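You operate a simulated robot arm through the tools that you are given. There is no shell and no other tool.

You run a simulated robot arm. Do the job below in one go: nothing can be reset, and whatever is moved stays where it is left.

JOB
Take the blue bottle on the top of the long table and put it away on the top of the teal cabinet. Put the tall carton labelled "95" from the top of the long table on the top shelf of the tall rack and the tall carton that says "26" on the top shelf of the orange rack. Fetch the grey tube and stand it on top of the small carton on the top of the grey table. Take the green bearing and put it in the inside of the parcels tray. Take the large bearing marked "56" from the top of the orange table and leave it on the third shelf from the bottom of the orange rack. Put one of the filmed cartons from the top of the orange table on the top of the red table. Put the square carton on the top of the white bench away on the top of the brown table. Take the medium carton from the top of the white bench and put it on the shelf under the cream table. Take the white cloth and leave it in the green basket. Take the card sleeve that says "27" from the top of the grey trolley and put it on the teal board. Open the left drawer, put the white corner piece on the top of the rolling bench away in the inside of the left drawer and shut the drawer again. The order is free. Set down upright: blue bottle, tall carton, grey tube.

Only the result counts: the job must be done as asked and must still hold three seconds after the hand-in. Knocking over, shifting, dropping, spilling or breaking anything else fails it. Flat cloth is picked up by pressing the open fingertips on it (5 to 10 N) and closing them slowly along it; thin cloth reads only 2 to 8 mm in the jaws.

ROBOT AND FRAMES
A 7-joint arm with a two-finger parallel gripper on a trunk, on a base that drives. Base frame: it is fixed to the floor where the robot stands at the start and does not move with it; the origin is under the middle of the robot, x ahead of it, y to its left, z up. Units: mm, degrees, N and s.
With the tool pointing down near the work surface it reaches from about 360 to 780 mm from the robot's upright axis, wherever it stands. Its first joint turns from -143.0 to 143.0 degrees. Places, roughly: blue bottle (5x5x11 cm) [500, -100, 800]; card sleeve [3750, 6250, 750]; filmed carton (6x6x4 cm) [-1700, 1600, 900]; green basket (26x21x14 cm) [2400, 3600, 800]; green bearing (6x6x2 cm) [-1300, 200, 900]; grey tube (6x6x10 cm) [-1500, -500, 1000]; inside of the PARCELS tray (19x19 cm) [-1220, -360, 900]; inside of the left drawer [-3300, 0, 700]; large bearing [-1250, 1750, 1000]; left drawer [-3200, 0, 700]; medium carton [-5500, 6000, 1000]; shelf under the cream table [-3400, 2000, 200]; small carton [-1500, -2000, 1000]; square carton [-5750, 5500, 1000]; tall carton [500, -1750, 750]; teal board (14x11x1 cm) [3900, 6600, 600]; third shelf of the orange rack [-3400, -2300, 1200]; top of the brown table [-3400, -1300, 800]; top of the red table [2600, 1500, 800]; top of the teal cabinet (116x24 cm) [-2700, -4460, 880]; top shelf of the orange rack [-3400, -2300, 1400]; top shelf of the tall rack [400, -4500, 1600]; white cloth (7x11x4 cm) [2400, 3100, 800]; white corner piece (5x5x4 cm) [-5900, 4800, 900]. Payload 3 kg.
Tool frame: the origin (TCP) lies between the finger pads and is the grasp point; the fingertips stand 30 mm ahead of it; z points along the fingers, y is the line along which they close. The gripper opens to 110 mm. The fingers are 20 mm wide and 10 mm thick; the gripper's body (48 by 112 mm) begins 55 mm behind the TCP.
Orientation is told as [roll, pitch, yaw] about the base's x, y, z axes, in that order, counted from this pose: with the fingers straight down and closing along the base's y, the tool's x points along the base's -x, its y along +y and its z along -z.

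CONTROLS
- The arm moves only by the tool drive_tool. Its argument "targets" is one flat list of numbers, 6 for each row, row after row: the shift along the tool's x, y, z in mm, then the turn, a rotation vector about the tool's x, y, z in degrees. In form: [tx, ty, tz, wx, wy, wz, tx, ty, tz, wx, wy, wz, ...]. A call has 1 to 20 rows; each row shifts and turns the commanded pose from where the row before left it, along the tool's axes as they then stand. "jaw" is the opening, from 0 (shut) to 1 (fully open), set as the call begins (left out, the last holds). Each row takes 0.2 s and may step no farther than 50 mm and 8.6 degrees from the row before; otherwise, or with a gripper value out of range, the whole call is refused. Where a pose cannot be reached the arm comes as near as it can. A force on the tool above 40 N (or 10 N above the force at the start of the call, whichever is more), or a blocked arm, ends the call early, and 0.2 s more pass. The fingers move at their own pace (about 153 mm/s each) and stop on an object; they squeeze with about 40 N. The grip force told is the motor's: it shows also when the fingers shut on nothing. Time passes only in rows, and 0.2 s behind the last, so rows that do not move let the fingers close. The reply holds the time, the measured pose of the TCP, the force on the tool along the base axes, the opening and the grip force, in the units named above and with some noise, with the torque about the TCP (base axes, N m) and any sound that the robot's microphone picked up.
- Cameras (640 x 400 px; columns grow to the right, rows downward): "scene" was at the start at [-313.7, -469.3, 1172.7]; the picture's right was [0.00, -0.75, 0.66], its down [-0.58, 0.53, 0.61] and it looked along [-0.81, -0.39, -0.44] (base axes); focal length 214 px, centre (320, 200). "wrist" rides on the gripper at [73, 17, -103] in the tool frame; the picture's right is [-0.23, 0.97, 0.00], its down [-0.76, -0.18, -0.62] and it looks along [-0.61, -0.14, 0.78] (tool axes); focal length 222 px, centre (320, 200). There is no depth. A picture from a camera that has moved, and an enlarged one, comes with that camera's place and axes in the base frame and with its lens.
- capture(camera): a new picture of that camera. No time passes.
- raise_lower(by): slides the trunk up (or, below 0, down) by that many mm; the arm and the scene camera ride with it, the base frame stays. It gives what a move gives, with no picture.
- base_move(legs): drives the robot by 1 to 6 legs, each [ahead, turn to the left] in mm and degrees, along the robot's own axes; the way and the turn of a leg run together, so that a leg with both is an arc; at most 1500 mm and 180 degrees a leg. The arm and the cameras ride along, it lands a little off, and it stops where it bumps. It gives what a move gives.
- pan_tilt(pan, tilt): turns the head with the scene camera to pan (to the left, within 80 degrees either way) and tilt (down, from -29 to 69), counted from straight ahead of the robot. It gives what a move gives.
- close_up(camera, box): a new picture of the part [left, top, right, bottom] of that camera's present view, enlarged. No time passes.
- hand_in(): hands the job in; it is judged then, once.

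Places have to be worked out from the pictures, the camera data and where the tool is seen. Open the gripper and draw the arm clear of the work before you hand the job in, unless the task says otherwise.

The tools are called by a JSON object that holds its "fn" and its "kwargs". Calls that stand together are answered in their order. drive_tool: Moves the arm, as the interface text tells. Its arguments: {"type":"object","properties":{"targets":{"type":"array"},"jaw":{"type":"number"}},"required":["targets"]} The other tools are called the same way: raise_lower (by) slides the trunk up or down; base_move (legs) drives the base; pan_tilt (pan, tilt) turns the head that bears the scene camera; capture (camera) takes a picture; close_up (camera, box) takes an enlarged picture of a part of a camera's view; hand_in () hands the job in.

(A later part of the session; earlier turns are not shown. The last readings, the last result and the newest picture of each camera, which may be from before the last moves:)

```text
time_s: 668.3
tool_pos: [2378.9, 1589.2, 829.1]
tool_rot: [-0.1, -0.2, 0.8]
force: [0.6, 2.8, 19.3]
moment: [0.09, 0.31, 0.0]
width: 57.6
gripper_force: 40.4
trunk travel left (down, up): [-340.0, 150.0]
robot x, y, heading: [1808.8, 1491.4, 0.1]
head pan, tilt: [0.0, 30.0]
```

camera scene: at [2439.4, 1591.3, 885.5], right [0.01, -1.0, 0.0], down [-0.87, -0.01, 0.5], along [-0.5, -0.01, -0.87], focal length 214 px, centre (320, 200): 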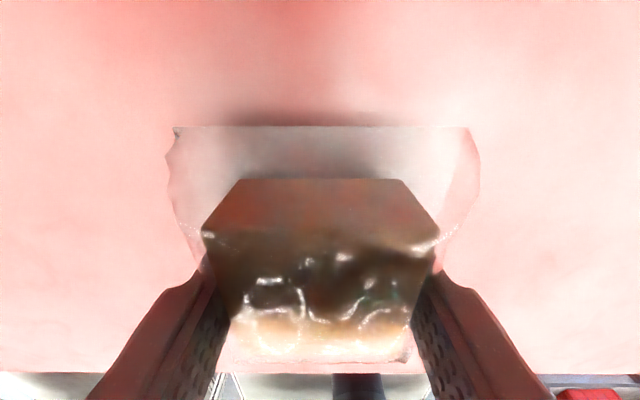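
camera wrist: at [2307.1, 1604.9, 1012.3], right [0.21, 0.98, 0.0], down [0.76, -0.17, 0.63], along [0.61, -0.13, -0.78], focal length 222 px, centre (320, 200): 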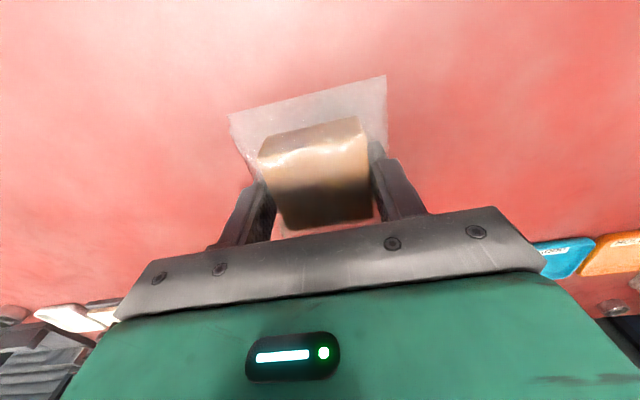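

Contact. I release and rise.

{"fn": "drive_tool", "kwargs": {"targets": [0, 0, -0.7, 0, 0, 0, 0, 0, 0, 0, 0, 0, 0, 0, 0, 0, 0, 0, 0, 0, -20, 0, 0, 0, 0, 0, -45, 0, 0, 0, 0, 0, -45, 0, 0, 0, 0, 0, -45, 0, 0, 0, 0, 0, -45, 0, 0, 0, 0, 0, -45, 0, 0, 0], "jaw": 0.8}}

{"fn": "capture", "kwargs": {"camera": "scene"}}

```text
time_s: 670.3
tool_pos: [2381.4, 1586.4, 1073.2]
tool_rot: [0.0, -0.2, 0.8]
force: [0.3, 0.0, -0.6]
moment: [0.02, 0.05, 0.0]
width: 87.7
gripper_force: 0.1
trunk travel left (down, up): [-340.0, 150.0]
robot x, y, heading: [1811.2, 1492.9, -0.0]
head pan, tilt: [0.0, 30.0]
```

```text
taken
camera scene: at [2440.4, 1590.0, 1114.3], right [0.01, -1.0, 0.0], down [-0.87, -0.01, 0.5], along [-0.5, -0.01, -0.87], focal length 214 px, centre (320, 200)
```

scene: 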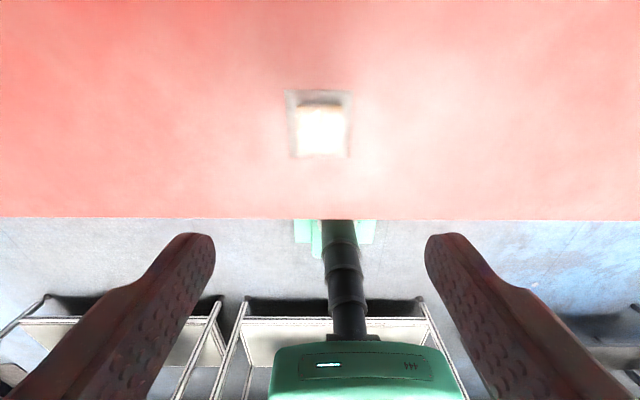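

The filmed carton lies on the red table. Next the white cloth and green basket to the north: I draw in the arm and drive there.

{"fn": "drive_tool", "kwargs": {"targets": [47, 0, -15, 0, 0, 0, 47, 0, -15, 0, 0, 0, 47, 0, -15, 0, 0, 0]}}

{"fn": "base_move", "kwargs": {"legs": [[-220, 0], [0, 90], [1500, 0], [330, 0], [0, -90]]}}

{"fn": "pan_tilt", "kwargs": {"pan": 0, "tilt": -29}}

{"fn": "capture", "kwargs": {"camera": "scene"}}

```text
time_s: 671.1
tool_pos: [2235.6, 1587.4, 1115.1]
tool_rot: [-0.1, 0.0, 0.7]
force: [-0.7, 0.2, -0.2]
moment: [0.0, 0.06, 0.03]
width: 87.7
gripper_force: 0.1
trunk travel left (down, up): [-340.0, 150.0]
robot x, y, heading: [1809.1, 1495.1, -0.0]
head pan, tilt: [0.0, 30.0]
```

```text
time_s: 689.4
tool_pos: [2009.0, 3438.4, 1115.5]
tool_rot: [0.0, -0.1, 2.4]
force: [-0.6, 0.7, 0.6]
moment: [-0.03, 0.0, -0.03]
width: 87.8
gripper_force: 0.1
trunk travel left (down, up): [-340.0, 150.0]
robot x, y, heading: [1588.6, 3383.8, 1.8]
head pan, tilt: [0.0, 30.0]
```

```text
time_s: 690.7
tool_pos: [2008.1, 3438.3, 1116.3]
tool_rot: [0.0, -0.1, 2.4]
force: [-0.3, -0.7, -0.3]
moment: [-0.01, -0.01, 0.03]
width: 88.0
gripper_force: 0.0
trunk travel left (down, up): [-340.0, 150.0]
robot x, y, heading: [1582.0, 3381.4, 1.8]
head pan, tilt: [0.0, -28.6]
```

```text
taken
camera scene: at [2158.2, 3447.3, 1180.1], right [0.04, -1.0, 0.0], down [-0.88, -0.04, -0.48], along [0.48, 0.02, -0.88], focal length 214 px, centre (320, 200)
```

scene: 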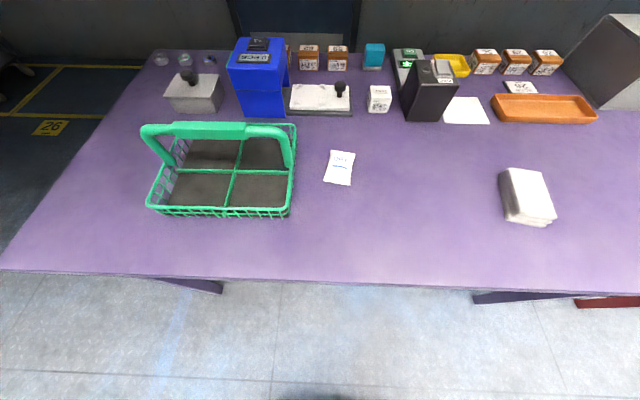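

The purple table has the green basket (≈2411,3662) and a folded white cloth (≈2369,3075). I drive 260 mm forward and move above the cloth for a close look.

{"fn": "base_move", "kwargs": {"legs": [[260, 0]]}}

{"fn": "drive_tool", "kwargs": {"targets": [0, -46, 0, 0, 0, 0, 0, -46, 0, 0, 0, 0, 0, -46, 0, 0, 0, 0, 0, -46, 0, 0, 0, 0, 0, -46, 0, 0, 0, 0, 0, -46, 0, 0, 0, 0, 0, -46, 0, 0, 0, 0, 0, -46, 0, 0, 0, 0]}}

{"fn": "pan_tilt", "kwargs": {"pan": 0, "tilt": 0}}

{"fn": "capture", "kwargs": {"camera": "scene"}}

```text
time_s: 692.6
tool_pos: [2263.2, 3447.3, 1116.3]
tool_rot: [0.0, -0.1, 2.4]
force: [0.4, 0.6, 0.1]
moment: [0.02, -0.06, 0.02]
width: 88.0
gripper_force: 0.0
trunk travel left (down, up): [-340.0, 150.0]
robot x, y, heading: [1840.9, 3391.0, 1.7]
head pan, tilt: [0.0, -28.6]
```

```text
time_s: 694.4
tool_pos: [2278.9, 3081.1, 1115.0]
tool_rot: [-0.1, -0.1, 2.3]
force: [-0.4, 1.4, 0.4]
moment: [-0.07, -0.01, 0.02]
width: 88.1
gripper_force: 0.0
trunk travel left (down, up): [-340.0, 150.0]
robot x, y, heading: [1840.3, 3392.7, 2.0]
head pan, tilt: [0.0, -28.6]
```

```text
time_s: 695.3
tool_pos: [2277.5, 3080.9, 1116.4]
tool_rot: [-0.1, -0.1, 2.5]
force: [0.2, 0.2, 0.0]
moment: [-0.03, -0.01, 0.06]
width: 88.0
gripper_force: 0.0
trunk travel left (down, up): [-340.0, 150.0]
robot x, y, heading: [1840.3, 3389.8, 1.7]
head pan, tilt: [0.0, 0.0]
```

```text
taken
camera scene: at [2387.0, 3087.7, 1157.4], right [0.04, -1.0, 0.0], down [-1.0, -0.04, 0.0], along [0.0, 0.0, -1.0], focal length 214 px, centre (320, 200)
```

scene: 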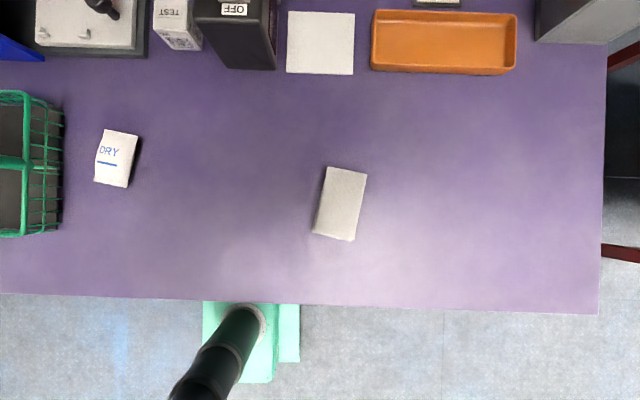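

I enlarge the cloth.

{"fn": "close_up", "kwargs": {"camera": "scene", "box": [280, 150, 408, 230]}}

{"fn": "close_up", "kwargs": {"camera": "wrist", "box": [200, 40, 440, 190]}}

```text
5.00 times, centred on (344, 190) of scene
camera zoom: at [2387.0, 3087.7, 1157.4], right [0.04, -1.0, 0.0], down [-1.0, -0.04, 0.0], along [0.0, 0.0, -1.0], focal length 1072 px, centre (200, 250)
```

zoom: 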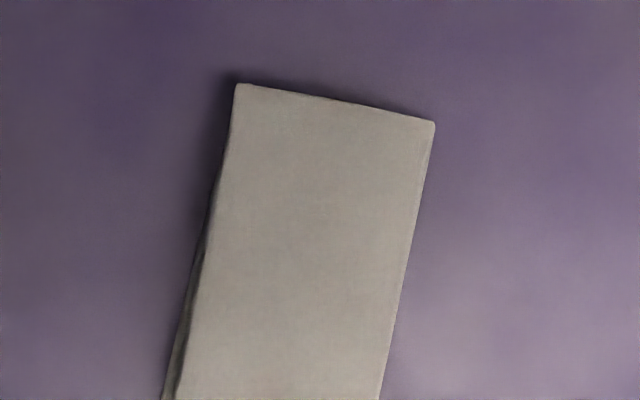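

```text
2.67 times, centred on (320, 115) of wrist
camera zoom: at [2205.2, 3094.4, 1219.7], right [0.19, 0.98, 0.0], down [0.77, -0.15, 0.62], along [0.61, -0.12, -0.78], focal length 592 px, centre (320, 427)
```

zoom: 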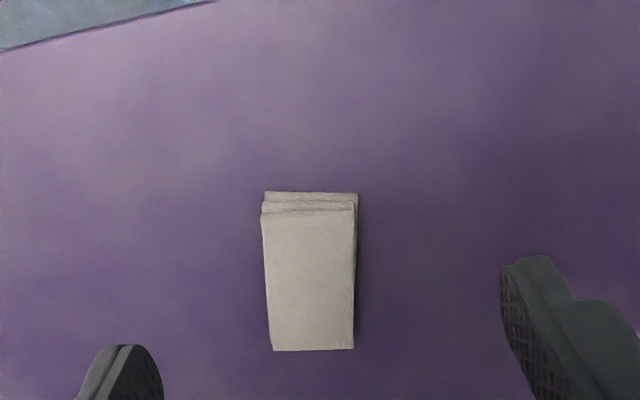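

The cloth is a folded pad ≈66×104 mm, centre (2382,3057), long axis at -10°, top ≈826. I align the hand with it and descend to z≈900.

{"fn": "drive_tool", "kwargs": {"targets": [-34.5, -9.4, 0, 0, 0, 0, -34.5, -9.4, 0, 0, 0, 0, -34.5, -9.4, 0, 0, 0, 0, 0, 0, 0, 0, 0, 6.3, 0, 0, 0, 0, 0, 6.3, 0, 0, 43, 0, 0, 0, 0, 0, 43, 0, 0, 0, 0, 0, 43, 0, 0, 0, 0, 0, 43, 0, 0, 0, 0, 0, 43, 0, 0, 0], "jaw": 1}}

{"fn": "pan_tilt", "kwargs": {"pan": 0, "tilt": 28}}

{"fn": "capture", "kwargs": {"camera": "scene"}}

```text
time_s: 697.5
tool_pos: [2383.4, 3054.7, 902.9]
tool_rot: [-0.1, -0.1, -10.2]
force: [0.0, -0.1, 0.2]
moment: [-0.03, -0.04, -0.01]
width: 110.3
gripper_force: 0.1
trunk travel left (down, up): [-340.0, 150.0]
robot x, y, heading: [1837.4, 3390.9, 1.7]
head pan, tilt: [0.0, 0.0]
```

```text
time_s: 698.4
tool_pos: [2384.0, 3054.6, 903.2]
tool_rot: [0.0, -0.1, -10.2]
force: [0.3, 0.2, -1.5]
moment: [-0.04, 0.02, -0.01]
width: 110.2
gripper_force: 0.2
trunk travel left (down, up): [-340.0, 150.0]
robot x, y, heading: [1838.2, 3392.8, 2.0]
head pan, tilt: [0.0, 28.0]
```

```text
taken
camera scene: at [2446.7, 3045.7, 943.0], right [-0.18, -0.98, 0.0], down [-0.87, 0.16, 0.47], along [-0.46, 0.08, -0.88], focal length 214 px, centre (320, 200)
```

scene: 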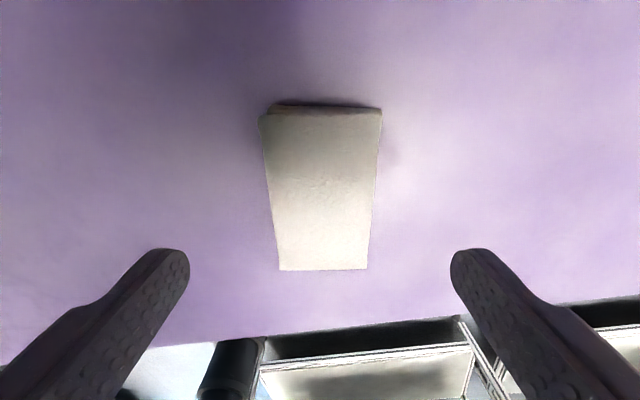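

Aligned and centred. I descend until the fingertips are just above the table beside the pad.

{"fn": "drive_tool", "kwargs": {"targets": [0, 0, 35, 0, 0, 0, 0, 0, 25, 0, 0, 0, 0, 0, 5, 0, 0, 0]}}

{"fn": "drive_tool", "kwargs": {"targets": [0, 0, 0, 0, 0, 0, 0, 0, 0, 0, 0, 0, 0, 0, 0, 0, 0, 0, 0, 0, 0, 0, 0, 0], "jaw": 0}}

{"fn": "capture", "kwargs": {"camera": "scene"}}

```text
time_s: 699.2
tool_pos: [2385.3, 3055.2, 836.8]
tool_rot: [0.0, -0.1, -10.2]
force: [0.1, -1.4, -0.2]
moment: [0.01, 0.03, -0.03]
width: 110.2
gripper_force: 0.0
trunk travel left (down, up): [-340.0, 150.0]
robot x, y, heading: [1838.6, 3388.0, 1.7]
head pan, tilt: [0.0, 28.0]
```

```text
time_s: 700.2
tool_pos: [2383.8, 3055.5, 835.9]
tool_rot: [0.0, -0.2, -10.3]
force: [0.5, -0.1, 1.9]
moment: [0.04, -0.11, -0.02]
width: 64.7
gripper_force: 39.4
trunk travel left (down, up): [-340.0, 150.0]
robot x, y, heading: [1839.7, 3389.5, 1.9]
head pan, tilt: [0.0, 28.0]
```

```text
taken
camera scene: at [2447.7, 3045.6, 876.8], right [-0.18, -0.98, 0.0], down [-0.87, 0.16, 0.47], along [-0.46, 0.08, -0.88], focal length 214 px, centre (320, 200)
```

scene: 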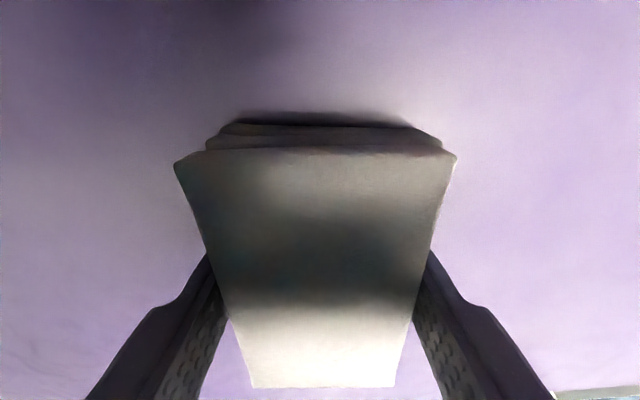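

The cloth pad is gripped (64.7 mm). I lift it and move over toward the basket to look into it.

{"fn": "drive_tool", "kwargs": {"targets": [0, 0, -20, 0, 0, 0, 0, 0, -45, 0, 0, 0, 0, 0, -45, 0, 0, 0, 0, 0, -45, 0, 0, 0, 0, 0, -45, 0, 0, 0, 0, 0, -45, 0, 0, 0, 0, 0, -45, 0, 0, 0]}}

{"fn": "drive_tool", "kwargs": {"targets": [10, 46, 0, 0, 0, 0, 10, 46, 0, 0, 0, 0, 10, 46, 0, 0, 0, 0, 10, 46, 0, 0, 0, 0, 10, 46, 0, 0, 0, 0, 10, 46, 0, 0, 0, 0, 10, 46, 0, 0, 0, 0, 10, 46, 0, 0, 0, 0, 10, 46, 0, 0, 0, 0, 10, 46, 0, 0, 0, 0, 10, 46, 0, 0, 0, 0]}}

{"fn": "pan_tilt", "kwargs": {"pan": 0, "tilt": -5}}

{"fn": "capture", "kwargs": {"camera": "scene"}}

```text
time_s: 701.8
tool_pos: [2382.2, 3056.3, 1125.6]
tool_rot: [-0.1, -0.1, -10.2]
force: [0.3, 0.5, -0.9]
moment: [0.0, 0.0, 0.01]
width: 64.6
gripper_force: 39.9
trunk travel left (down, up): [-340.0, 150.0]
robot x, y, heading: [1838.3, 3388.1, 1.7]
head pan, tilt: [0.0, 28.0]
```

```text
time_s: 704.2
tool_pos: [2363.7, 3575.7, 1126.9]
tool_rot: [0.2, -0.1, -10.3]
force: [-0.6, -1.1, -0.2]
moment: [0.04, 0.0, 0.0]
width: 64.7
gripper_force: 39.7
trunk travel left (down, up): [-340.0, 150.0]
robot x, y, heading: [1839.8, 3392.1, 1.8]
head pan, tilt: [0.0, 28.0]
```

```text
time_s: 705.2
tool_pos: [2363.4, 3575.1, 1127.4]
tool_rot: [0.1, -0.1, -10.1]
force: [0.0, 0.9, -0.1]
moment: [0.02, 0.01, 0.01]
width: 64.9
gripper_force: 39.9
trunk travel left (down, up): [-340.0, 150.0]
robot x, y, heading: [1839.6, 3392.1, 1.9]
head pan, tilt: [0.0, -5.0]
```

```text
taken
camera scene: at [2478.9, 3556.2, 1170.6], right [-0.18, -0.98, 0.0], down [-0.98, 0.18, -0.09], along [0.09, -0.02, -1.0], focal length 214 px, centre (320, 200)
```

scene: 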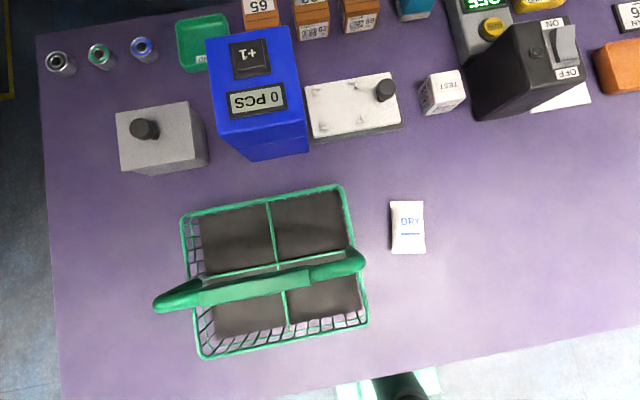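

The basket is aligned with the axes, x≈2310–2523, y≈3513–3762, with a handle bar over its middle line. I turn the cloth so its long side runs along y and check over the near-right compartment (≈2359,3575).

{"fn": "drive_tool", "kwargs": {"targets": [0, 0, 0, 0, 0, -8.35, 0, 0, 0, 0, 0, -8.35, 0, 0, 0, 0, 0, -8.35, 0, 0, 0, 0, 0, -8.35, 0, 0, 0, 0, 0, -8.35, 0, 0, 0, 0, 0, -8.35, 0, 0, 0, 0, 0, -8.35, 0, 0, 0, 0, 0, -8.35, 0, 0, 0, 0, 0, -8.35, 0, 0, 0, 0, 0, -8.35, 0, 0, 0, 0, 0, -8.35, 0, 0, 0, 0, 0, -8.35]}}

{"fn": "pan_tilt", "kwargs": {"pan": 0, "tilt": 20}}

{"fn": "capture", "kwargs": {"camera": "scene"}}

{"fn": "capture", "kwargs": {"camera": "wrist"}}

```text
time_s: 707.8
tool_pos: [2365.1, 3573.9, 1126.2]
tool_rot: [0.0, 0.0, 90.1]
force: [-0.4, -0.3, 0.0]
moment: [0.0, 0.0, 0.03]
width: 64.7
gripper_force: 40.0
trunk travel left (down, up): [-340.0, 150.0]
robot x, y, heading: [1841.4, 3392.2, 1.9]
head pan, tilt: [0.0, -5.0]
```

```text
time_s: 708.7
tool_pos: [2365.8, 3573.1, 1126.8]
tool_rot: [-0.1, -0.1, 90.1]
force: [0.1, 0.4, -0.3]
moment: [0.02, 0.03, 0.03]
width: 64.5
gripper_force: 40.4
trunk travel left (down, up): [-340.0, 150.0]
robot x, y, heading: [1841.3, 3392.6, 1.9]
head pan, tilt: [0.0, 20.0]
```

```text
taken
camera scene: at [2364.7, 3653.1, 1164.3], right [1.0, 0.0, 0.0], down [0.0, -0.94, 0.34], along [0.0, -0.34, -0.94], focal length 214 px, centre (320, 200)
```

scene: 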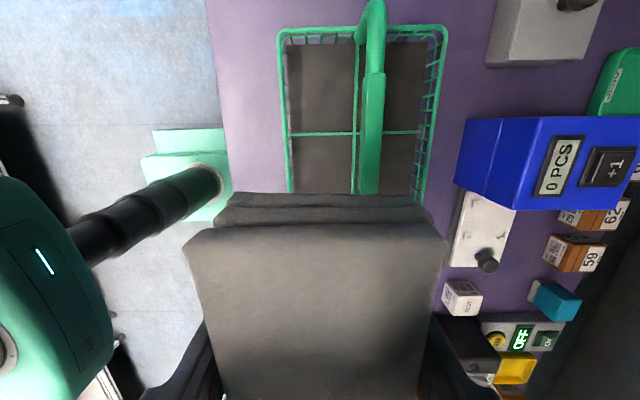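

```text
taken
camera wrist: at [2349.0, 3500.3, 1230.2], right [-0.97, 0.23, 0.0], down [0.18, 0.76, 0.62], along [0.14, 0.61, -0.78], focal length 222 px, centre (320, 200)
```

wrist: 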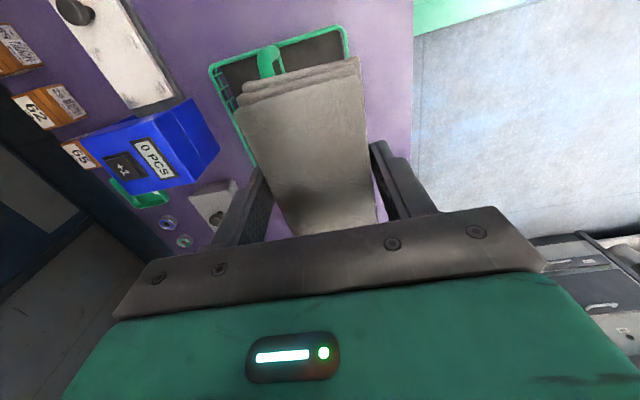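

The cloth is over the near-right compartment, with the handle bar just beside (x≈2416). I descend to z≈960 with the head tucked, and look.

{"fn": "pan_tilt", "kwargs": {"pan": 0, "tilt": 45}}

{"fn": "drive_tool", "kwargs": {"targets": [0, -4, 42, 0, 0, 0, 0, 0, 42, 0, 0, 0, 0, 0, 42, 0, 0, 0, 0, 0, 40, 0, 0, 0]}}

{"fn": "capture", "kwargs": {"camera": "wrist"}}

```text
time_s: 709.6
tool_pos: [2366.0, 3574.4, 1126.4]
tool_rot: [-0.1, -0.1, 89.9]
force: [-0.1, -0.3, -0.9]
moment: [0.02, 0.02, -0.01]
width: 64.5
gripper_force: 40.2
trunk travel left (down, up): [-340.0, 150.0]
robot x, y, heading: [1839.7, 3392.5, 1.7]
head pan, tilt: [0.0, 45.0]
```

```text
time_s: 710.6
tool_pos: [2371.2, 3573.7, 966.5]
tool_rot: [-0.7, -0.2, 90.0]
force: [-3.9, -3.1, 39.3]
moment: [0.11, -1.56, -0.1]
width: 64.6
gripper_force: 40.5
trunk travel left (down, up): [-340.0, 150.0]
robot x, y, heading: [1838.9, 3390.8, 1.9]
head pan, tilt: [0.0, 45.0]
```

```text
taken
camera wrist: at [2353.5, 3500.5, 1069.4], right [-0.97, 0.23, -0.01], down [0.17, 0.76, 0.63], along [0.15, 0.61, -0.78], focal length 222 px, centre (320, 200)
```

wrist: 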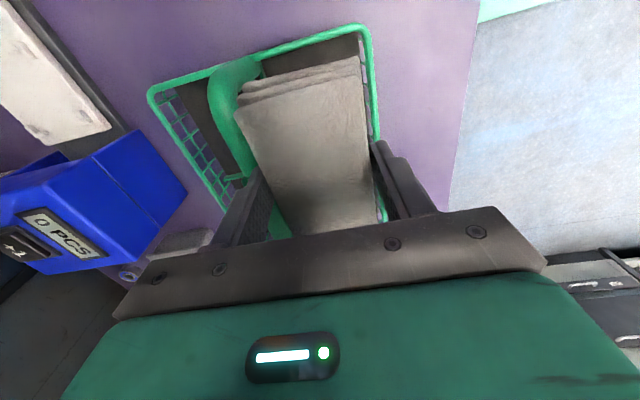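

The far finger touched the handle's top (z≈937). I lift, shift 22 mm toward the robot side, and descend again beside the handle.

{"fn": "drive_tool", "kwargs": {"targets": [0, 0, -30, 0, 0, 0, 0, 11, -10, 0, 0, 0, 0, 11, 0, 0, 0, 0, 0, 0, 0, 0, 0, 0]}}

{"fn": "drive_tool", "kwargs": {"targets": [0, 0, 40, 0, 0, 0, 0, 0, 40, 0, 0, 0, 0, 0, 25, 0, 0, 0]}}

{"fn": "capture", "kwargs": {"camera": "wrist"}}

```text
time_s: 711.6
tool_pos: [2347.6, 3573.9, 999.1]
tool_rot: [-0.1, 0.1, 90.0]
force: [-0.9, 0.4, -1.4]
moment: [-0.01, 0.0, 0.01]
width: 64.7
gripper_force: 39.6
trunk travel left (down, up): [-340.0, 150.0]
robot x, y, heading: [1839.7, 3392.7, 1.8]
head pan, tilt: [0.0, 45.0]
```

```text
time_s: 712.4
tool_pos: [2349.0, 3574.8, 894.1]
tool_rot: [-0.3, 0.0, 90.1]
force: [0.2, 0.7, -0.3]
moment: [0.0, -0.03, 0.03]
width: 64.7
gripper_force: 39.5
trunk travel left (down, up): [-340.0, 150.0]
robot x, y, heading: [1840.8, 3391.6, 1.5]
head pan, tilt: [0.0, 45.0]
```

```text
taken
camera wrist: at [2333.0, 3500.8, 997.4], right [-0.97, 0.23, 0.0], down [0.18, 0.76, 0.62], along [0.14, 0.61, -0.78], focal length 222 px, centre (320, 200)
```

wrist: 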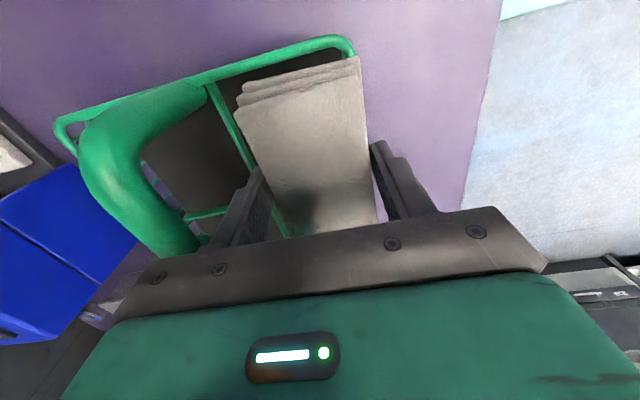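

The cloth is nearly inside; I shift 5 mm toward the handle, lower a little more and watch for contact.

{"fn": "drive_tool", "kwargs": {"targets": [0, -5, 0, 0, 0, 0, 0, 0, 5, 0, 0, 0, 0, 0, 5, 0, 0, 0, 0, 0, 3, 0, 0, 0]}}

{"fn": "pan_tilt", "kwargs": {"pan": 0, "tilt": 25}}

{"fn": "capture", "kwargs": {"camera": "scene"}}

```text
time_s: 713.4
tool_pos: [2353.6, 3572.6, 880.9]
tool_rot: [-0.1, 0.1, 90.1]
force: [1.7, -0.4, 0.1]
moment: [-0.01, 0.02, 0.02]
width: 64.9
gripper_force: 40.3
trunk travel left (down, up): [-340.0, 150.0]
robot x, y, heading: [1838.7, 3393.2, 2.1]
head pan, tilt: [0.0, 45.0]
```

```text
time_s: 714.2
tool_pos: [2353.4, 3572.9, 881.5]
tool_rot: [-0.2, 0.0, 90.0]
force: [-0.4, -0.1, -0.8]
moment: [0.03, 0.02, -0.01]
width: 64.6
gripper_force: 39.9
trunk travel left (down, up): [-340.0, 150.0]
robot x, y, heading: [1839.2, 3391.1, 1.7]
head pan, tilt: [0.0, 25.0]
```

```text
taken
camera scene: at [2352.7, 3645.2, 920.4], right [1.0, 0.0, 0.0], down [0.0, -0.91, 0.42], along [0.0, -0.42, -0.91], focal length 214 px, centre (320, 200)
```

scene: 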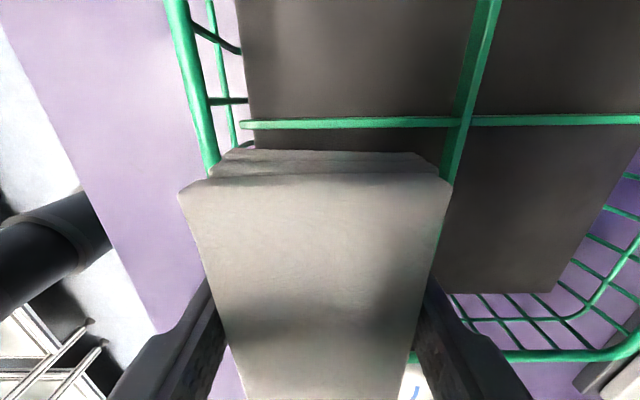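

The pad's near edge is almost at the rim. I shift 4 mm more toward the handle and then release.

{"fn": "drive_tool", "kwargs": {"targets": [0, -2, 0, 0, 0, 0, 0, -2, 0, 0, 0, 0, 0, 0, 0, 0, 0, 0]}}

{"fn": "drive_tool", "kwargs": {"targets": [0, 0, 0, 0, 0, 0, 0, 0, 0, 0, 0, 0, 0, 0, 0, 0, 0, 0], "jaw": 0.68}}

{"fn": "capture", "kwargs": {"camera": "scene"}}

```text
time_s: 715.0
tool_pos: [2357.2, 3572.5, 881.7]
tool_rot: [-0.2, 0.0, 90.1]
force: [0.7, -0.2, -0.6]
moment: [-0.01, 0.02, -0.01]
width: 64.6
gripper_force: 40.1
trunk travel left (down, up): [-340.0, 150.0]
robot x, y, heading: [1836.7, 3391.9, 1.6]
head pan, tilt: [0.0, 25.0]
```

```text
time_s: 715.8
tool_pos: [2357.3, 3573.2, 883.1]
tool_rot: [-0.1, 0.0, 90.0]
force: [-0.3, -0.1, 0.4]
moment: [-0.03, -0.01, 0.02]
width: 74.8
gripper_force: 0.1
trunk travel left (down, up): [-340.0, 150.0]
robot x, y, heading: [1844.1, 3389.6, 1.9]
head pan, tilt: [0.0, 25.0]
```

```text
taken
camera scene: at [2356.6, 3644.7, 920.8], right [1.0, 0.0, 0.0], down [0.0, -0.91, 0.42], along [0.0, -0.42, -0.91], focal length 214 px, centre (320, 200)
```

scene: 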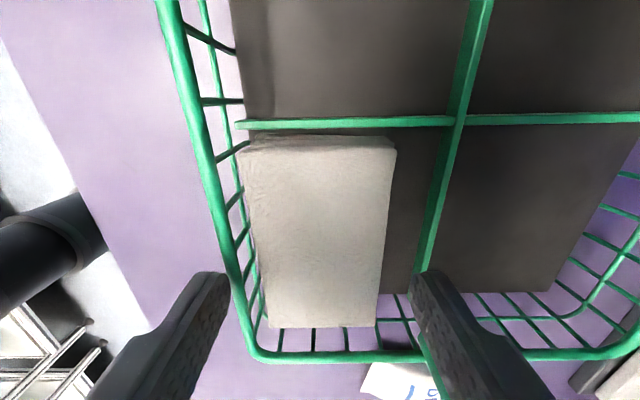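

The cloth lies flat in the basket compartment. I rise straight up, turn the hand back and draw in the arm.

{"fn": "drive_tool", "kwargs": {"targets": [0, 0, -30, 0, 0, 0, 0, 0, -45, 0, 0, 0, 0, 0, -45, 0, 0, 0, 0, 0, -45, 0, 0, 0, 0, 0, -45, 0, 0, 0, 0, 0, -45, 0, 0, 0]}}

{"fn": "drive_tool", "kwargs": {"targets": [0, 0, 0, 0, 0, 8.2, 0, 0, 0, 0, 0, 8.2, 0, 0, 0, 0, 0, 8.2, 0, 0, 0, 0, 0, 8.2, 0, 0, 0, 0, 0, 8.2, 0, 0, 0, 0, 0, 8.2, 0, 0, 0, 0, 0, 8.2, 0, 0, 0, 0, 0, 8.2, 0, 0, 0, 0, 0, 8.2, 0, 0, 0, 0, 0, 8.2, 0, 0, 0, 0, 0, 8]}}

{"fn": "drive_tool", "kwargs": {"targets": [30, -30, 0, 0, -7.5, 0, 30, -30, 0, 0, -7.5, 0, 20, -30, 0, 0, -7.5, 0, 0, -30, 0, 0, -7.5, 0, 0, -30, 0, 0, -7.5, 0, 0, 0, 0, 0, -7.5, 0]}}

{"fn": "pan_tilt", "kwargs": {"pan": 50, "tilt": -20}}

{"fn": "capture", "kwargs": {"camera": "scene"}}

```text
time_s: 717.2
tool_pos: [2355.5, 3569.5, 1139.7]
tool_rot: [0.0, 0.1, 89.9]
force: [0.6, 0.0, 0.1]
moment: [0.0, 0.0, 0.01]
width: 74.9
gripper_force: 0.1
trunk travel left (down, up): [-340.0, 150.0]
robot x, y, heading: [1841.2, 3395.1, 1.8]
head pan, tilt: [0.0, 25.0]
```

```text
time_s: 719.6
tool_pos: [2355.9, 3573.4, 1138.1]
tool_rot: [-0.1, -0.1, -0.3]
force: [0.8, -0.2, -0.2]
moment: [0.03, -0.01, -0.02]
width: 74.8
gripper_force: 0.0
trunk travel left (down, up): [-340.0, 150.0]
robot x, y, heading: [1837.7, 3389.5, 1.7]
head pan, tilt: [0.0, 25.0]
```

```text
time_s: 721.0
tool_pos: [2306.8, 3428.5, 1155.9]
tool_rot: [0.1, -45.1, -0.1]
force: [0.9, 1.0, -0.7]
moment: [0.0, 0.02, 0.03]
width: 75.2
gripper_force: 0.0
out of reach, approached as far as the arm can: row 5, 6
trunk travel left (down, up): [-340.0, 150.0]
robot x, y, heading: [1838.6, 3391.6, 1.7]
head pan, tilt: [0.0, 25.0]
```

```text
time_s: 722.2
tool_pos: [2307.7, 3429.0, 1154.7]
tool_rot: [0.0, -45.0, -0.1]
force: [-0.1, -0.5, 0.3]
moment: [0.01, 0.0, 0.01]
width: 74.7
gripper_force: 0.1
trunk travel left (down, up): [-340.0, 150.0]
robot x, y, heading: [1838.6, 3392.4, 1.9]
head pan, tilt: [50.0, -20.0]
```

```text
taken
camera scene: at [2348.1, 3488.5, 1312.3], right [0.54, -0.64, -0.54], down [-0.51, 0.26, -0.82], along [0.67, 0.72, -0.19], focal length 214 px, centre (320, 200)
```

scene: 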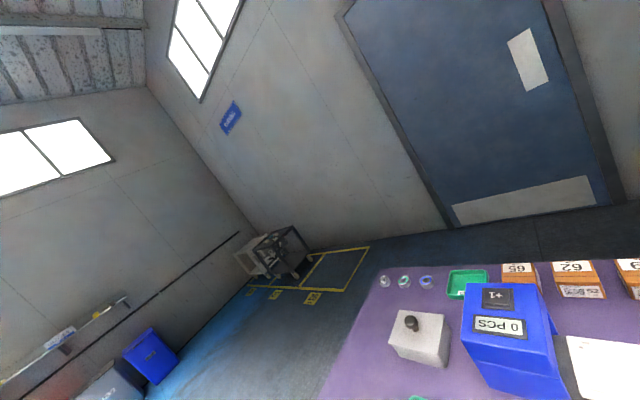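

I see the grey trolley in its marked bay in the far corner. I back off and drive north, then turn toward it.

{"fn": "base_move", "kwargs": {"legs": [[-230, 0], [0, 88], [1500, 0], [1300, 0], [0, -90]]}}

{"fn": "pan_tilt", "kwargs": {"pan": 0, "tilt": -25}}

{"fn": "capture", "kwargs": {"camera": "scene"}}

```text
time_s: 728.0
tool_pos: [1576.6, 3854.1, 1156.8]
tool_rot: [-0.2, -45.1, 89.0]
force: [-0.7, 0.4, 0.0]
moment: [0.04, -0.01, -0.03]
width: 74.7
gripper_force: 0.0
trunk travel left (down, up): [-340.0, 150.0]
robot x, y, heading: [1638.2, 3388.9, 90.4]
head pan, tilt: [50.0, -20.0]
stopped in leg 2: the robot was blocked; the commanded pose is now the measured one
```

```text
time_s: 729.2
tool_pos: [1578.1, 3853.3, 1157.3]
tool_rot: [-0.1, -45.0, 88.9]
force: [0.4, 1.0, -0.6]
moment: [-0.01, 0.01, 0.01]
width: 75.0
gripper_force: 0.1
trunk travel left (down, up): [-340.0, 150.0]
robot x, y, heading: [1641.8, 3383.3, 90.4]
head pan, tilt: [0.0, -25.0]
```

```text
taken
camera scene: at [1578.8, 3917.0, 1302.1], right [1.0, -0.02, 0.0], down [-0.01, -0.34, -0.94], along [0.02, 0.94, -0.34], focal length 214 px, centre (320, 200)
```

scene: 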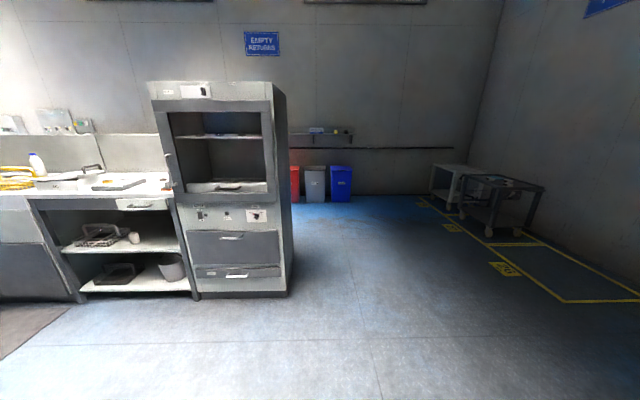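

The dark grey trolley stands at about (3715,6250) in the open corner. I drive north past the purple table's corner, then diagonally toward it.

{"fn": "base_move", "kwargs": {"legs": [[1215, 0], [0, -43.5], [1500, 0], [380, 0], [0, -47]]}}

{"fn": "capture", "kwargs": {"camera": "scene"}}

```text
time_s: 748.6
tool_pos: [3411.9, 6027.6, 1156.6]
tool_rot: [-0.1, -45.1, -1.1]
force: [-0.1, -0.5, 0.3]
moment: [-0.03, 0.0, -0.02]
width: 74.7
gripper_force: 0.0
trunk travel left (down, up): [-340.0, 150.0]
robot x, y, heading: [2938.8, 5986.4, 0.2]
head pan, tilt: [0.0, -25.0]
```

```text
taken
camera scene: at [3471.7, 6028.6, 1302.1], right [-0.02, -1.0, 0.0], down [-0.34, 0.01, -0.94], along [0.94, -0.02, -0.34], focal length 214 px, centre (320, 200)
```

scene: 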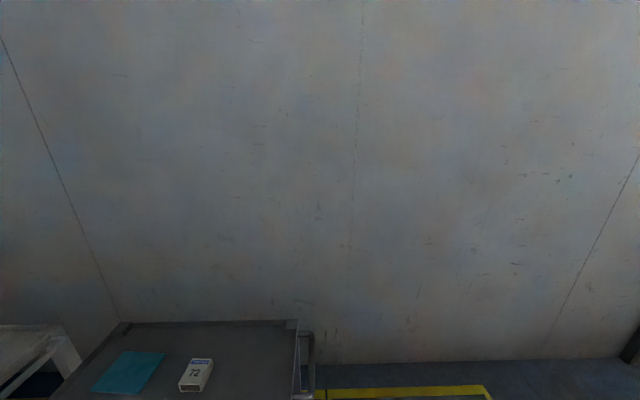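

The trolley is to the left; I tilt down and pan left to see its top.

{"fn": "pan_tilt", "kwargs": {"pan": 25, "tilt": 10}}

{"fn": "capture", "kwargs": {"camera": "scene"}}

{"fn": "close_up", "kwargs": {"camera": "scene", "box": [160, 80, 400, 230]}}

```text
time_s: 749.6
tool_pos: [3410.9, 6028.2, 1157.1]
tool_rot: [-0.1, -45.0, -1.1]
force: [0.5, 0.5, -0.7]
moment: [-0.05, 0.02, -0.01]
width: 74.6
gripper_force: 0.1
trunk travel left (down, up): [-340.0, 150.0]
robot x, y, heading: [2947.8, 5988.1, 0.3]
head pan, tilt: [25.0, 10.0]
```

```text
taken
camera scene: at [3445.5, 6068.4, 1256.7], right [0.28, -0.91, -0.3], down [-0.81, -0.06, -0.59], along [0.52, 0.4, -0.75], focal length 214 px, centre (320, 200)
```

scene: 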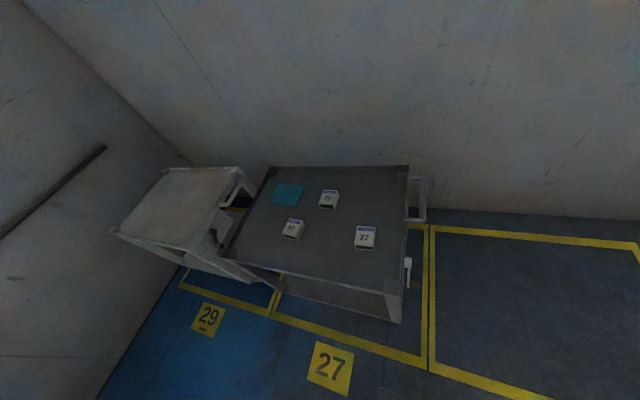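

```text
2.67 times, centred on (280, 155) of scene
camera zoom: at [3445.5, 6068.4, 1256.7], right [0.28, -0.91, -0.3], down [-0.81, -0.06, -0.59], along [0.52, 0.4, -0.75], focal length 572 px, centre (427, 320)
```

zoom: 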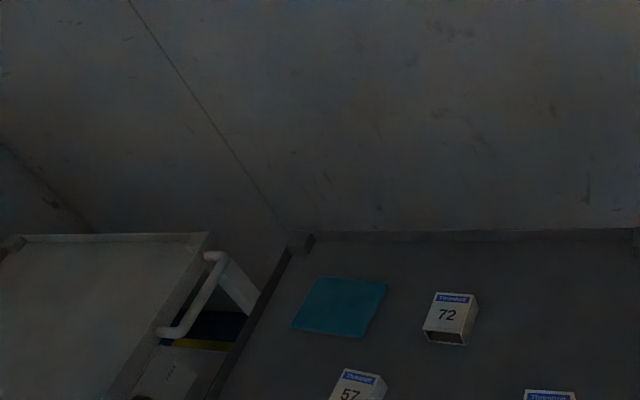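

On the trolley: teal board at the back left, sleeves "72", "57" and "27" (front right). I move the base to about (3250,6330) facing the trolley.

{"fn": "base_move", "kwargs": {"legs": [[0, 48], [450, 0], [0, -48]]}}

{"fn": "pan_tilt", "kwargs": {"pan": 0, "tilt": 15}}

{"fn": "capture", "kwargs": {"camera": "scene"}}

```text
time_s: 754.5
tool_pos: [3532.3, 6685.9, 1156.7]
tool_rot: [-0.1, -44.9, 45.8]
force: [-0.4, 1.0, -0.5]
moment: [0.0, 0.02, 0.02]
width: 74.6
gripper_force: 0.1
trunk travel left (down, up): [-340.0, 150.0]
robot x, y, heading: [3241.5, 6320.7, 49.4]
head pan, tilt: [25.0, 10.0]
stopped in leg 2: the robot was blocked; the commanded pose is now the measured one
```

```text
time_s: 755.4
tool_pos: [3531.3, 6685.9, 1157.6]
tool_rot: [-0.1, -44.9, 45.7]
force: [0.2, -0.1, 0.6]
moment: [-0.02, 0.02, -0.01]
width: 74.4
gripper_force: 0.0
trunk travel left (down, up): [-340.0, 150.0]
robot x, y, heading: [3242.2, 6321.0, 49.1]
head pan, tilt: [0.0, 15.0]
```

```text
taken
camera scene: at [3554.9, 6713.3, 1245.4], right [0.72, -0.7, 0.0], down [-0.61, -0.62, -0.5], along [0.35, 0.36, -0.87], focal length 214 px, centre (320, 200)
```

scene: 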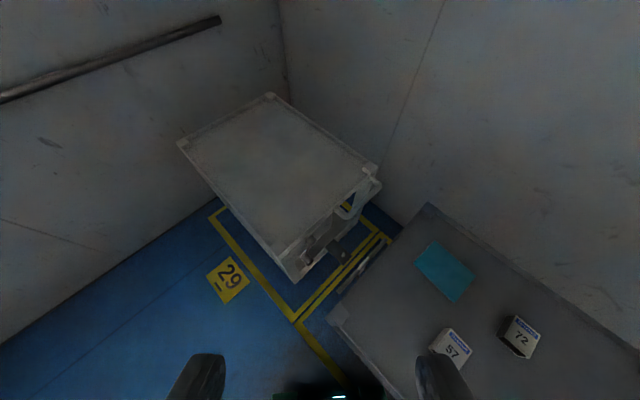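

I back off and re-approach squarely, turning at a safe distance from the trolley, to about (3224,6338) heading 0.

{"fn": "base_move", "kwargs": {"legs": [[-150, 0], [0, 41], [130, 0]]}}

{"fn": "base_move", "kwargs": {"legs": [[0, -90]]}}

{"fn": "capture", "kwargs": {"camera": "scene"}}

```text
time_s: 759.6
tool_pos: [3116.9, 6798.6, 1159.5]
tool_rot: [-0.3, -45.2, 86.7]
force: [-0.2, 0.9, -0.4]
moment: [-0.04, -0.04, -0.04]
width: 74.7
gripper_force: 0.1
trunk travel left (down, up): [-340.0, 150.0]
robot x, y, heading: [3151.2, 6331.8, 90.1]
head pan, tilt: [0.0, 15.0]
```

```text
time_s: 764.0
tool_pos: [3624.4, 6353.0, 1153.3]
tool_rot: [-0.1, -44.6, -4.0]
force: [0.0, 0.3, 0.7]
moment: [0.0, -0.01, -0.01]
width: 74.8
gripper_force: 0.0
trunk travel left (down, up): [-340.0, 150.0]
robot x, y, heading: [3147.5, 6361.7, -0.4]
head pan, tilt: [0.0, 15.0]
```

```text
taken
camera scene: at [3658.9, 6353.6, 1242.0], right [-0.07, -1.0, 0.0], down [-0.87, 0.06, -0.49], along [0.49, -0.04, -0.87], focal length 214 px, centre (320, 200)
```

scene: 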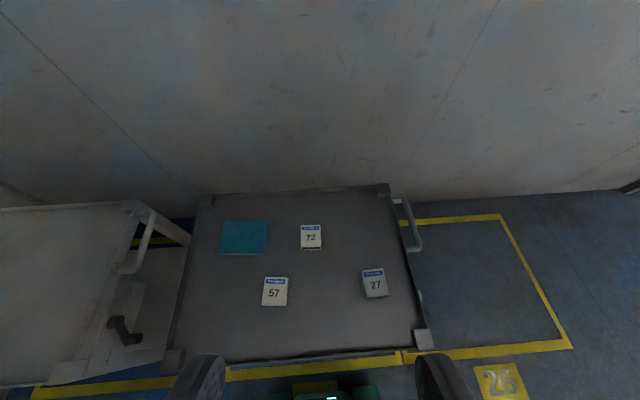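

I can read it now: "27" at ≈(3746,6201); teal board centre ≈(3895,6569), surfaces near z≈620. I drive 80 mm closer, lower the trunk 240 mm, set the hand vertical and move above sleeve 27.

{"fn": "base_move", "kwargs": {"legs": [[80, 0]]}}

{"fn": "raise_lower", "kwargs": {"by": -240}}

{"fn": "drive_tool", "kwargs": {"targets": [0, -25, 0, 0, 7.5, 0, 0, -25, 0, 0, 7.5, 0, 0, -25, 0, 0, 7.5, 0, 0, -25, 0, 0, 7.5, 0, 0, -25, 0, 0, 7.5, 0, 0, -25, 0, 0, 7.1, 0]}}

{"fn": "pan_tilt", "kwargs": {"pan": 0, "tilt": 10}}

{"fn": "capture", "kwargs": {"camera": "scene"}}

```text
time_s: 765.0
tool_pos: [3704.4, 6353.1, 1155.9]
tool_rot: [-0.1, -44.7, -4.1]
force: [0.2, 0.6, -0.4]
moment: [0.02, 0.0, 0.03]
width: 74.5
gripper_force: 0.0
trunk travel left (down, up): [-340.0, 150.0]
robot x, y, heading: [3230.4, 6362.6, -0.4]
head pan, tilt: [0.0, 15.0]
```

```text
time_s: 767.5
tool_pos: [3705.0, 6352.2, 915.6]
tool_rot: [-0.1, -44.6, -4.1]
force: [0.0, -0.2, 0.3]
moment: [0.03, 0.03, -0.01]
width: 74.8
gripper_force: 0.0
trunk travel left (down, up): [-100.0, 390.0]
robot x, y, heading: [3226.4, 6360.8, -0.7]
head pan, tilt: [0.0, 15.0]
```

```text
time_s: 768.9
tool_pos: [3694.5, 6201.7, 916.4]
tool_rot: [0.0, 0.1, -4.1]
force: [-0.8, -0.1, -0.3]
moment: [0.0, -0.05, -0.03]
width: 74.8
gripper_force: 0.2
trunk travel left (down, up): [-100.0, 390.0]
robot x, y, heading: [3226.4, 6364.7, -0.5]
head pan, tilt: [0.0, 15.0]
```

```text
time_s: 769.6
tool_pos: [3694.8, 6202.1, 914.5]
tool_rot: [-0.1, 0.0, -4.1]
force: [-0.4, -0.6, 0.2]
moment: [-0.03, -0.01, 0.01]
width: 74.7
gripper_force: 0.0
trunk travel left (down, up): [-100.0, 390.0]
robot x, y, heading: [3224.9, 6364.2, -0.7]
head pan, tilt: [0.0, 10.0]
```

```text
taken
camera scene: at [3787.7, 6197.9, 953.4], right [-0.07, -1.0, 0.0], down [-0.98, 0.07, 0.17], along [-0.17, 0.01, -0.98], focal length 214 px, centre (320, 200)
```

scene: 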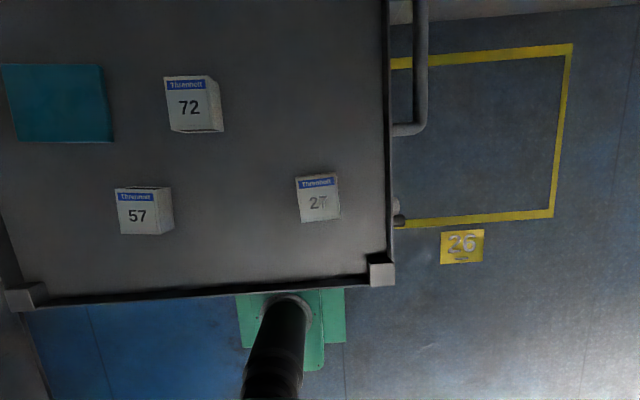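

I enlarge the sleeve to measure its rotation and shape.

{"fn": "close_up", "kwargs": {"camera": "scene", "box": [270, 160, 366, 220]}}

{"fn": "close_up", "kwargs": {"camera": "wrist", "box": [220, 40, 420, 165]}}

```text
6.67 times, centred on (318, 190) of scene
camera zoom: at [3787.7, 6197.9, 953.4], right [-0.07, -1.0, 0.0], down [-0.98, 0.07, 0.17], along [-0.17, 0.01, -0.98], focal length 1430 px, centre (333, 267)
```

zoom: 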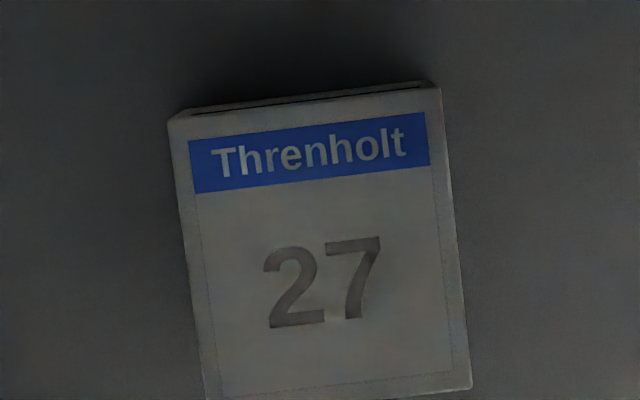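

```text
3.20 times, centred on (320, 102) of wrist
camera zoom: at [3624.3, 6224.2, 1019.1], right [0.3, 0.95, 0.0], down [0.75, -0.23, 0.62], along [0.59, -0.19, -0.78], focal length 711 px, centre (320, 512)
```

zoom: 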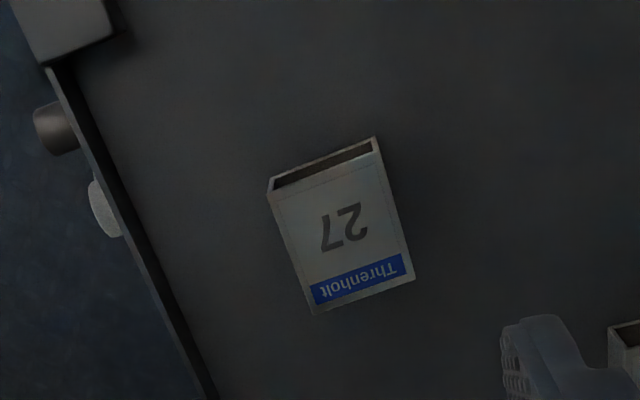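

The sleeve is flat: ≈60×62×20 mm, centre (3737,6202), top ≈640, rotated +3.4°. I align over it and descend to z≈700.

{"fn": "drive_tool", "kwargs": {"targets": [-41.9, 3, 0, 0, 0, 0, 0, 0, 0, 0, 0, -7.5, 0, 0, 45, 0, 0, 0, 0, 0, 45, 0, 0, 0, 0, 0, 45, 0, 0, 0, 0, 0, 45, 0, 0, 0, 0, 0, 34, 0, 0, 0], "jaw": 0.85}}

{"fn": "pan_tilt", "kwargs": {"pan": 0, "tilt": 25}}

{"fn": "capture", "kwargs": {"camera": "scene"}}

```text
time_s: 771.2
tool_pos: [3735.4, 6205.2, 701.8]
tool_rot: [-0.2, 0.1, 3.4]
force: [-0.5, 0.1, 0.0]
moment: [-0.02, -0.01, -0.01]
width: 93.6
gripper_force: 0.1
trunk travel left (down, up): [-100.0, 390.0]
robot x, y, heading: [3231.0, 6360.8, -0.5]
head pan, tilt: [0.0, 10.0]
```

```text
time_s: 772.0
tool_pos: [3737.4, 6204.8, 703.0]
tool_rot: [-0.1, 0.0, 3.3]
force: [0.3, -0.7, 0.7]
moment: [0.02, 0.0, 0.01]
width: 93.6
gripper_force: 0.0
trunk travel left (down, up): [-100.0, 390.0]
robot x, y, heading: [3224.2, 6361.6, -0.5]
head pan, tilt: [0.0, 25.0]
```

```text
taken
camera scene: at [3805.2, 6210.8, 742.6], right [0.06, -1.0, 0.0], down [-0.9, -0.05, 0.42], along [-0.42, -0.03, -0.91], focal length 214 px, centre (320, 200)
```

scene: 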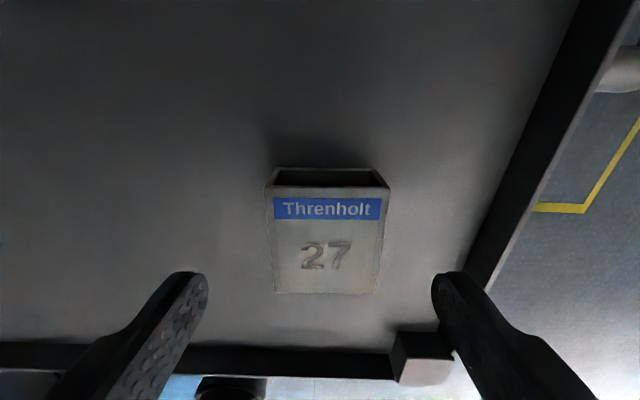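

Nearly centred; I shift 3 mm in -y and 3 mm inward, then descend stepwise toward the trolley top.

{"fn": "drive_tool", "kwargs": {"targets": [3, -3, 25, 0, 0, 0, 0, 0, 8, 0, 0, 0, 0, 0, 3, 0, 0, 0, 0, 0, 3, 0, 0, 0]}}

{"fn": "capture", "kwargs": {"camera": "scene"}}

```text
time_s: 773.0
tool_pos: [3733.8, 6200.0, 662.2]
tool_rot: [-0.1, 0.1, 3.5]
force: [0.7, 1.2, 0.1]
moment: [0.04, -0.03, -0.03]
width: 93.4
gripper_force: 0.0
trunk travel left (down, up): [-100.0, 390.0]
robot x, y, heading: [3227.0, 6362.0, -0.5]
head pan, tilt: [0.0, 25.0]
```

```text
taken
camera scene: at [3802.4, 6206.2, 701.2], right [0.06, -1.0, 0.0], down [-0.9, -0.05, 0.42], along [-0.42, -0.03, -0.91], focal length 214 px, centre (320, 200)
```

scene: 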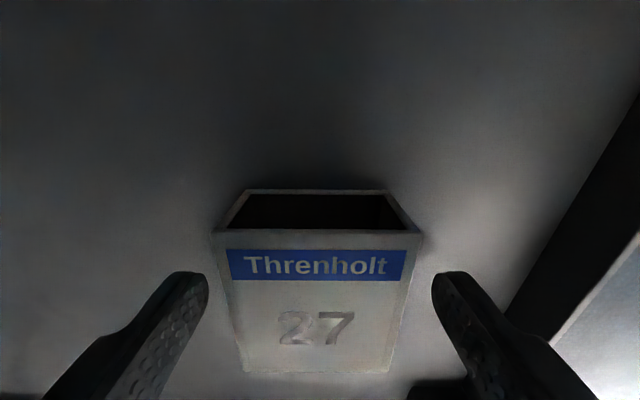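

The fingers straddle the sleeve near its base. I shift 4 mm outward, lower 2 mm and close.

{"fn": "drive_tool", "kwargs": {"targets": [-4, 0, 0, 0, 0, 0, 0, 0, 2, 0, 0, 0]}}

{"fn": "drive_tool", "kwargs": {"targets": [0, 0, 0, 0, 0, 0, 0, 0, 0, 0, 0, 0, 0, 0, 0, 0, 0, 0], "jaw": 0}}

{"fn": "capture", "kwargs": {"camera": "scene"}}

```text
time_s: 773.6
tool_pos: [3737.8, 6199.8, 659.5]
tool_rot: [-0.1, 0.0, 3.4]
force: [-0.1, 0.1, -0.2]
moment: [0.0, 0.03, -0.01]
width: 93.7
gripper_force: 0.0
trunk travel left (down, up): [-100.0, 390.0]
robot x, y, heading: [3227.4, 6360.4, -0.1]
head pan, tilt: [0.0, 25.0]
```

```text
time_s: 774.4
tool_pos: [3736.6, 6199.7, 661.0]
tool_rot: [-0.2, 0.1, 3.4]
force: [0.3, -0.6, 0.2]
moment: [-0.01, -0.01, 0.03]
width: 56.9
gripper_force: 39.8
trunk travel left (down, up): [-100.0, 390.0]
robot x, y, heading: [3224.5, 6364.5, -0.3]
head pan, tilt: [0.0, 25.0]
```

```text
taken
camera scene: at [3806.5, 6206.2, 699.4], right [0.06, -1.0, 0.0], down [-0.9, -0.05, 0.42], along [-0.42, -0.03, -0.91], focal length 214 px, centre (320, 200)
```

scene: 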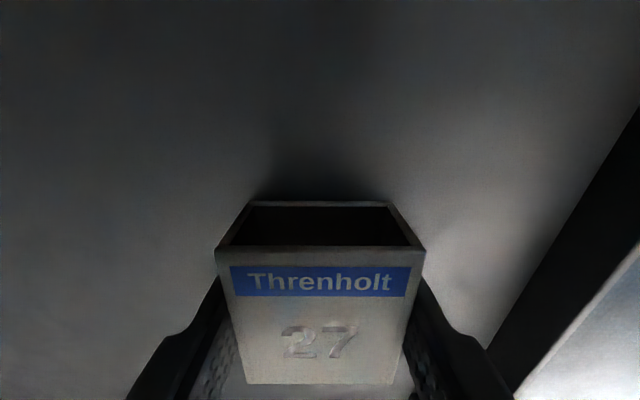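

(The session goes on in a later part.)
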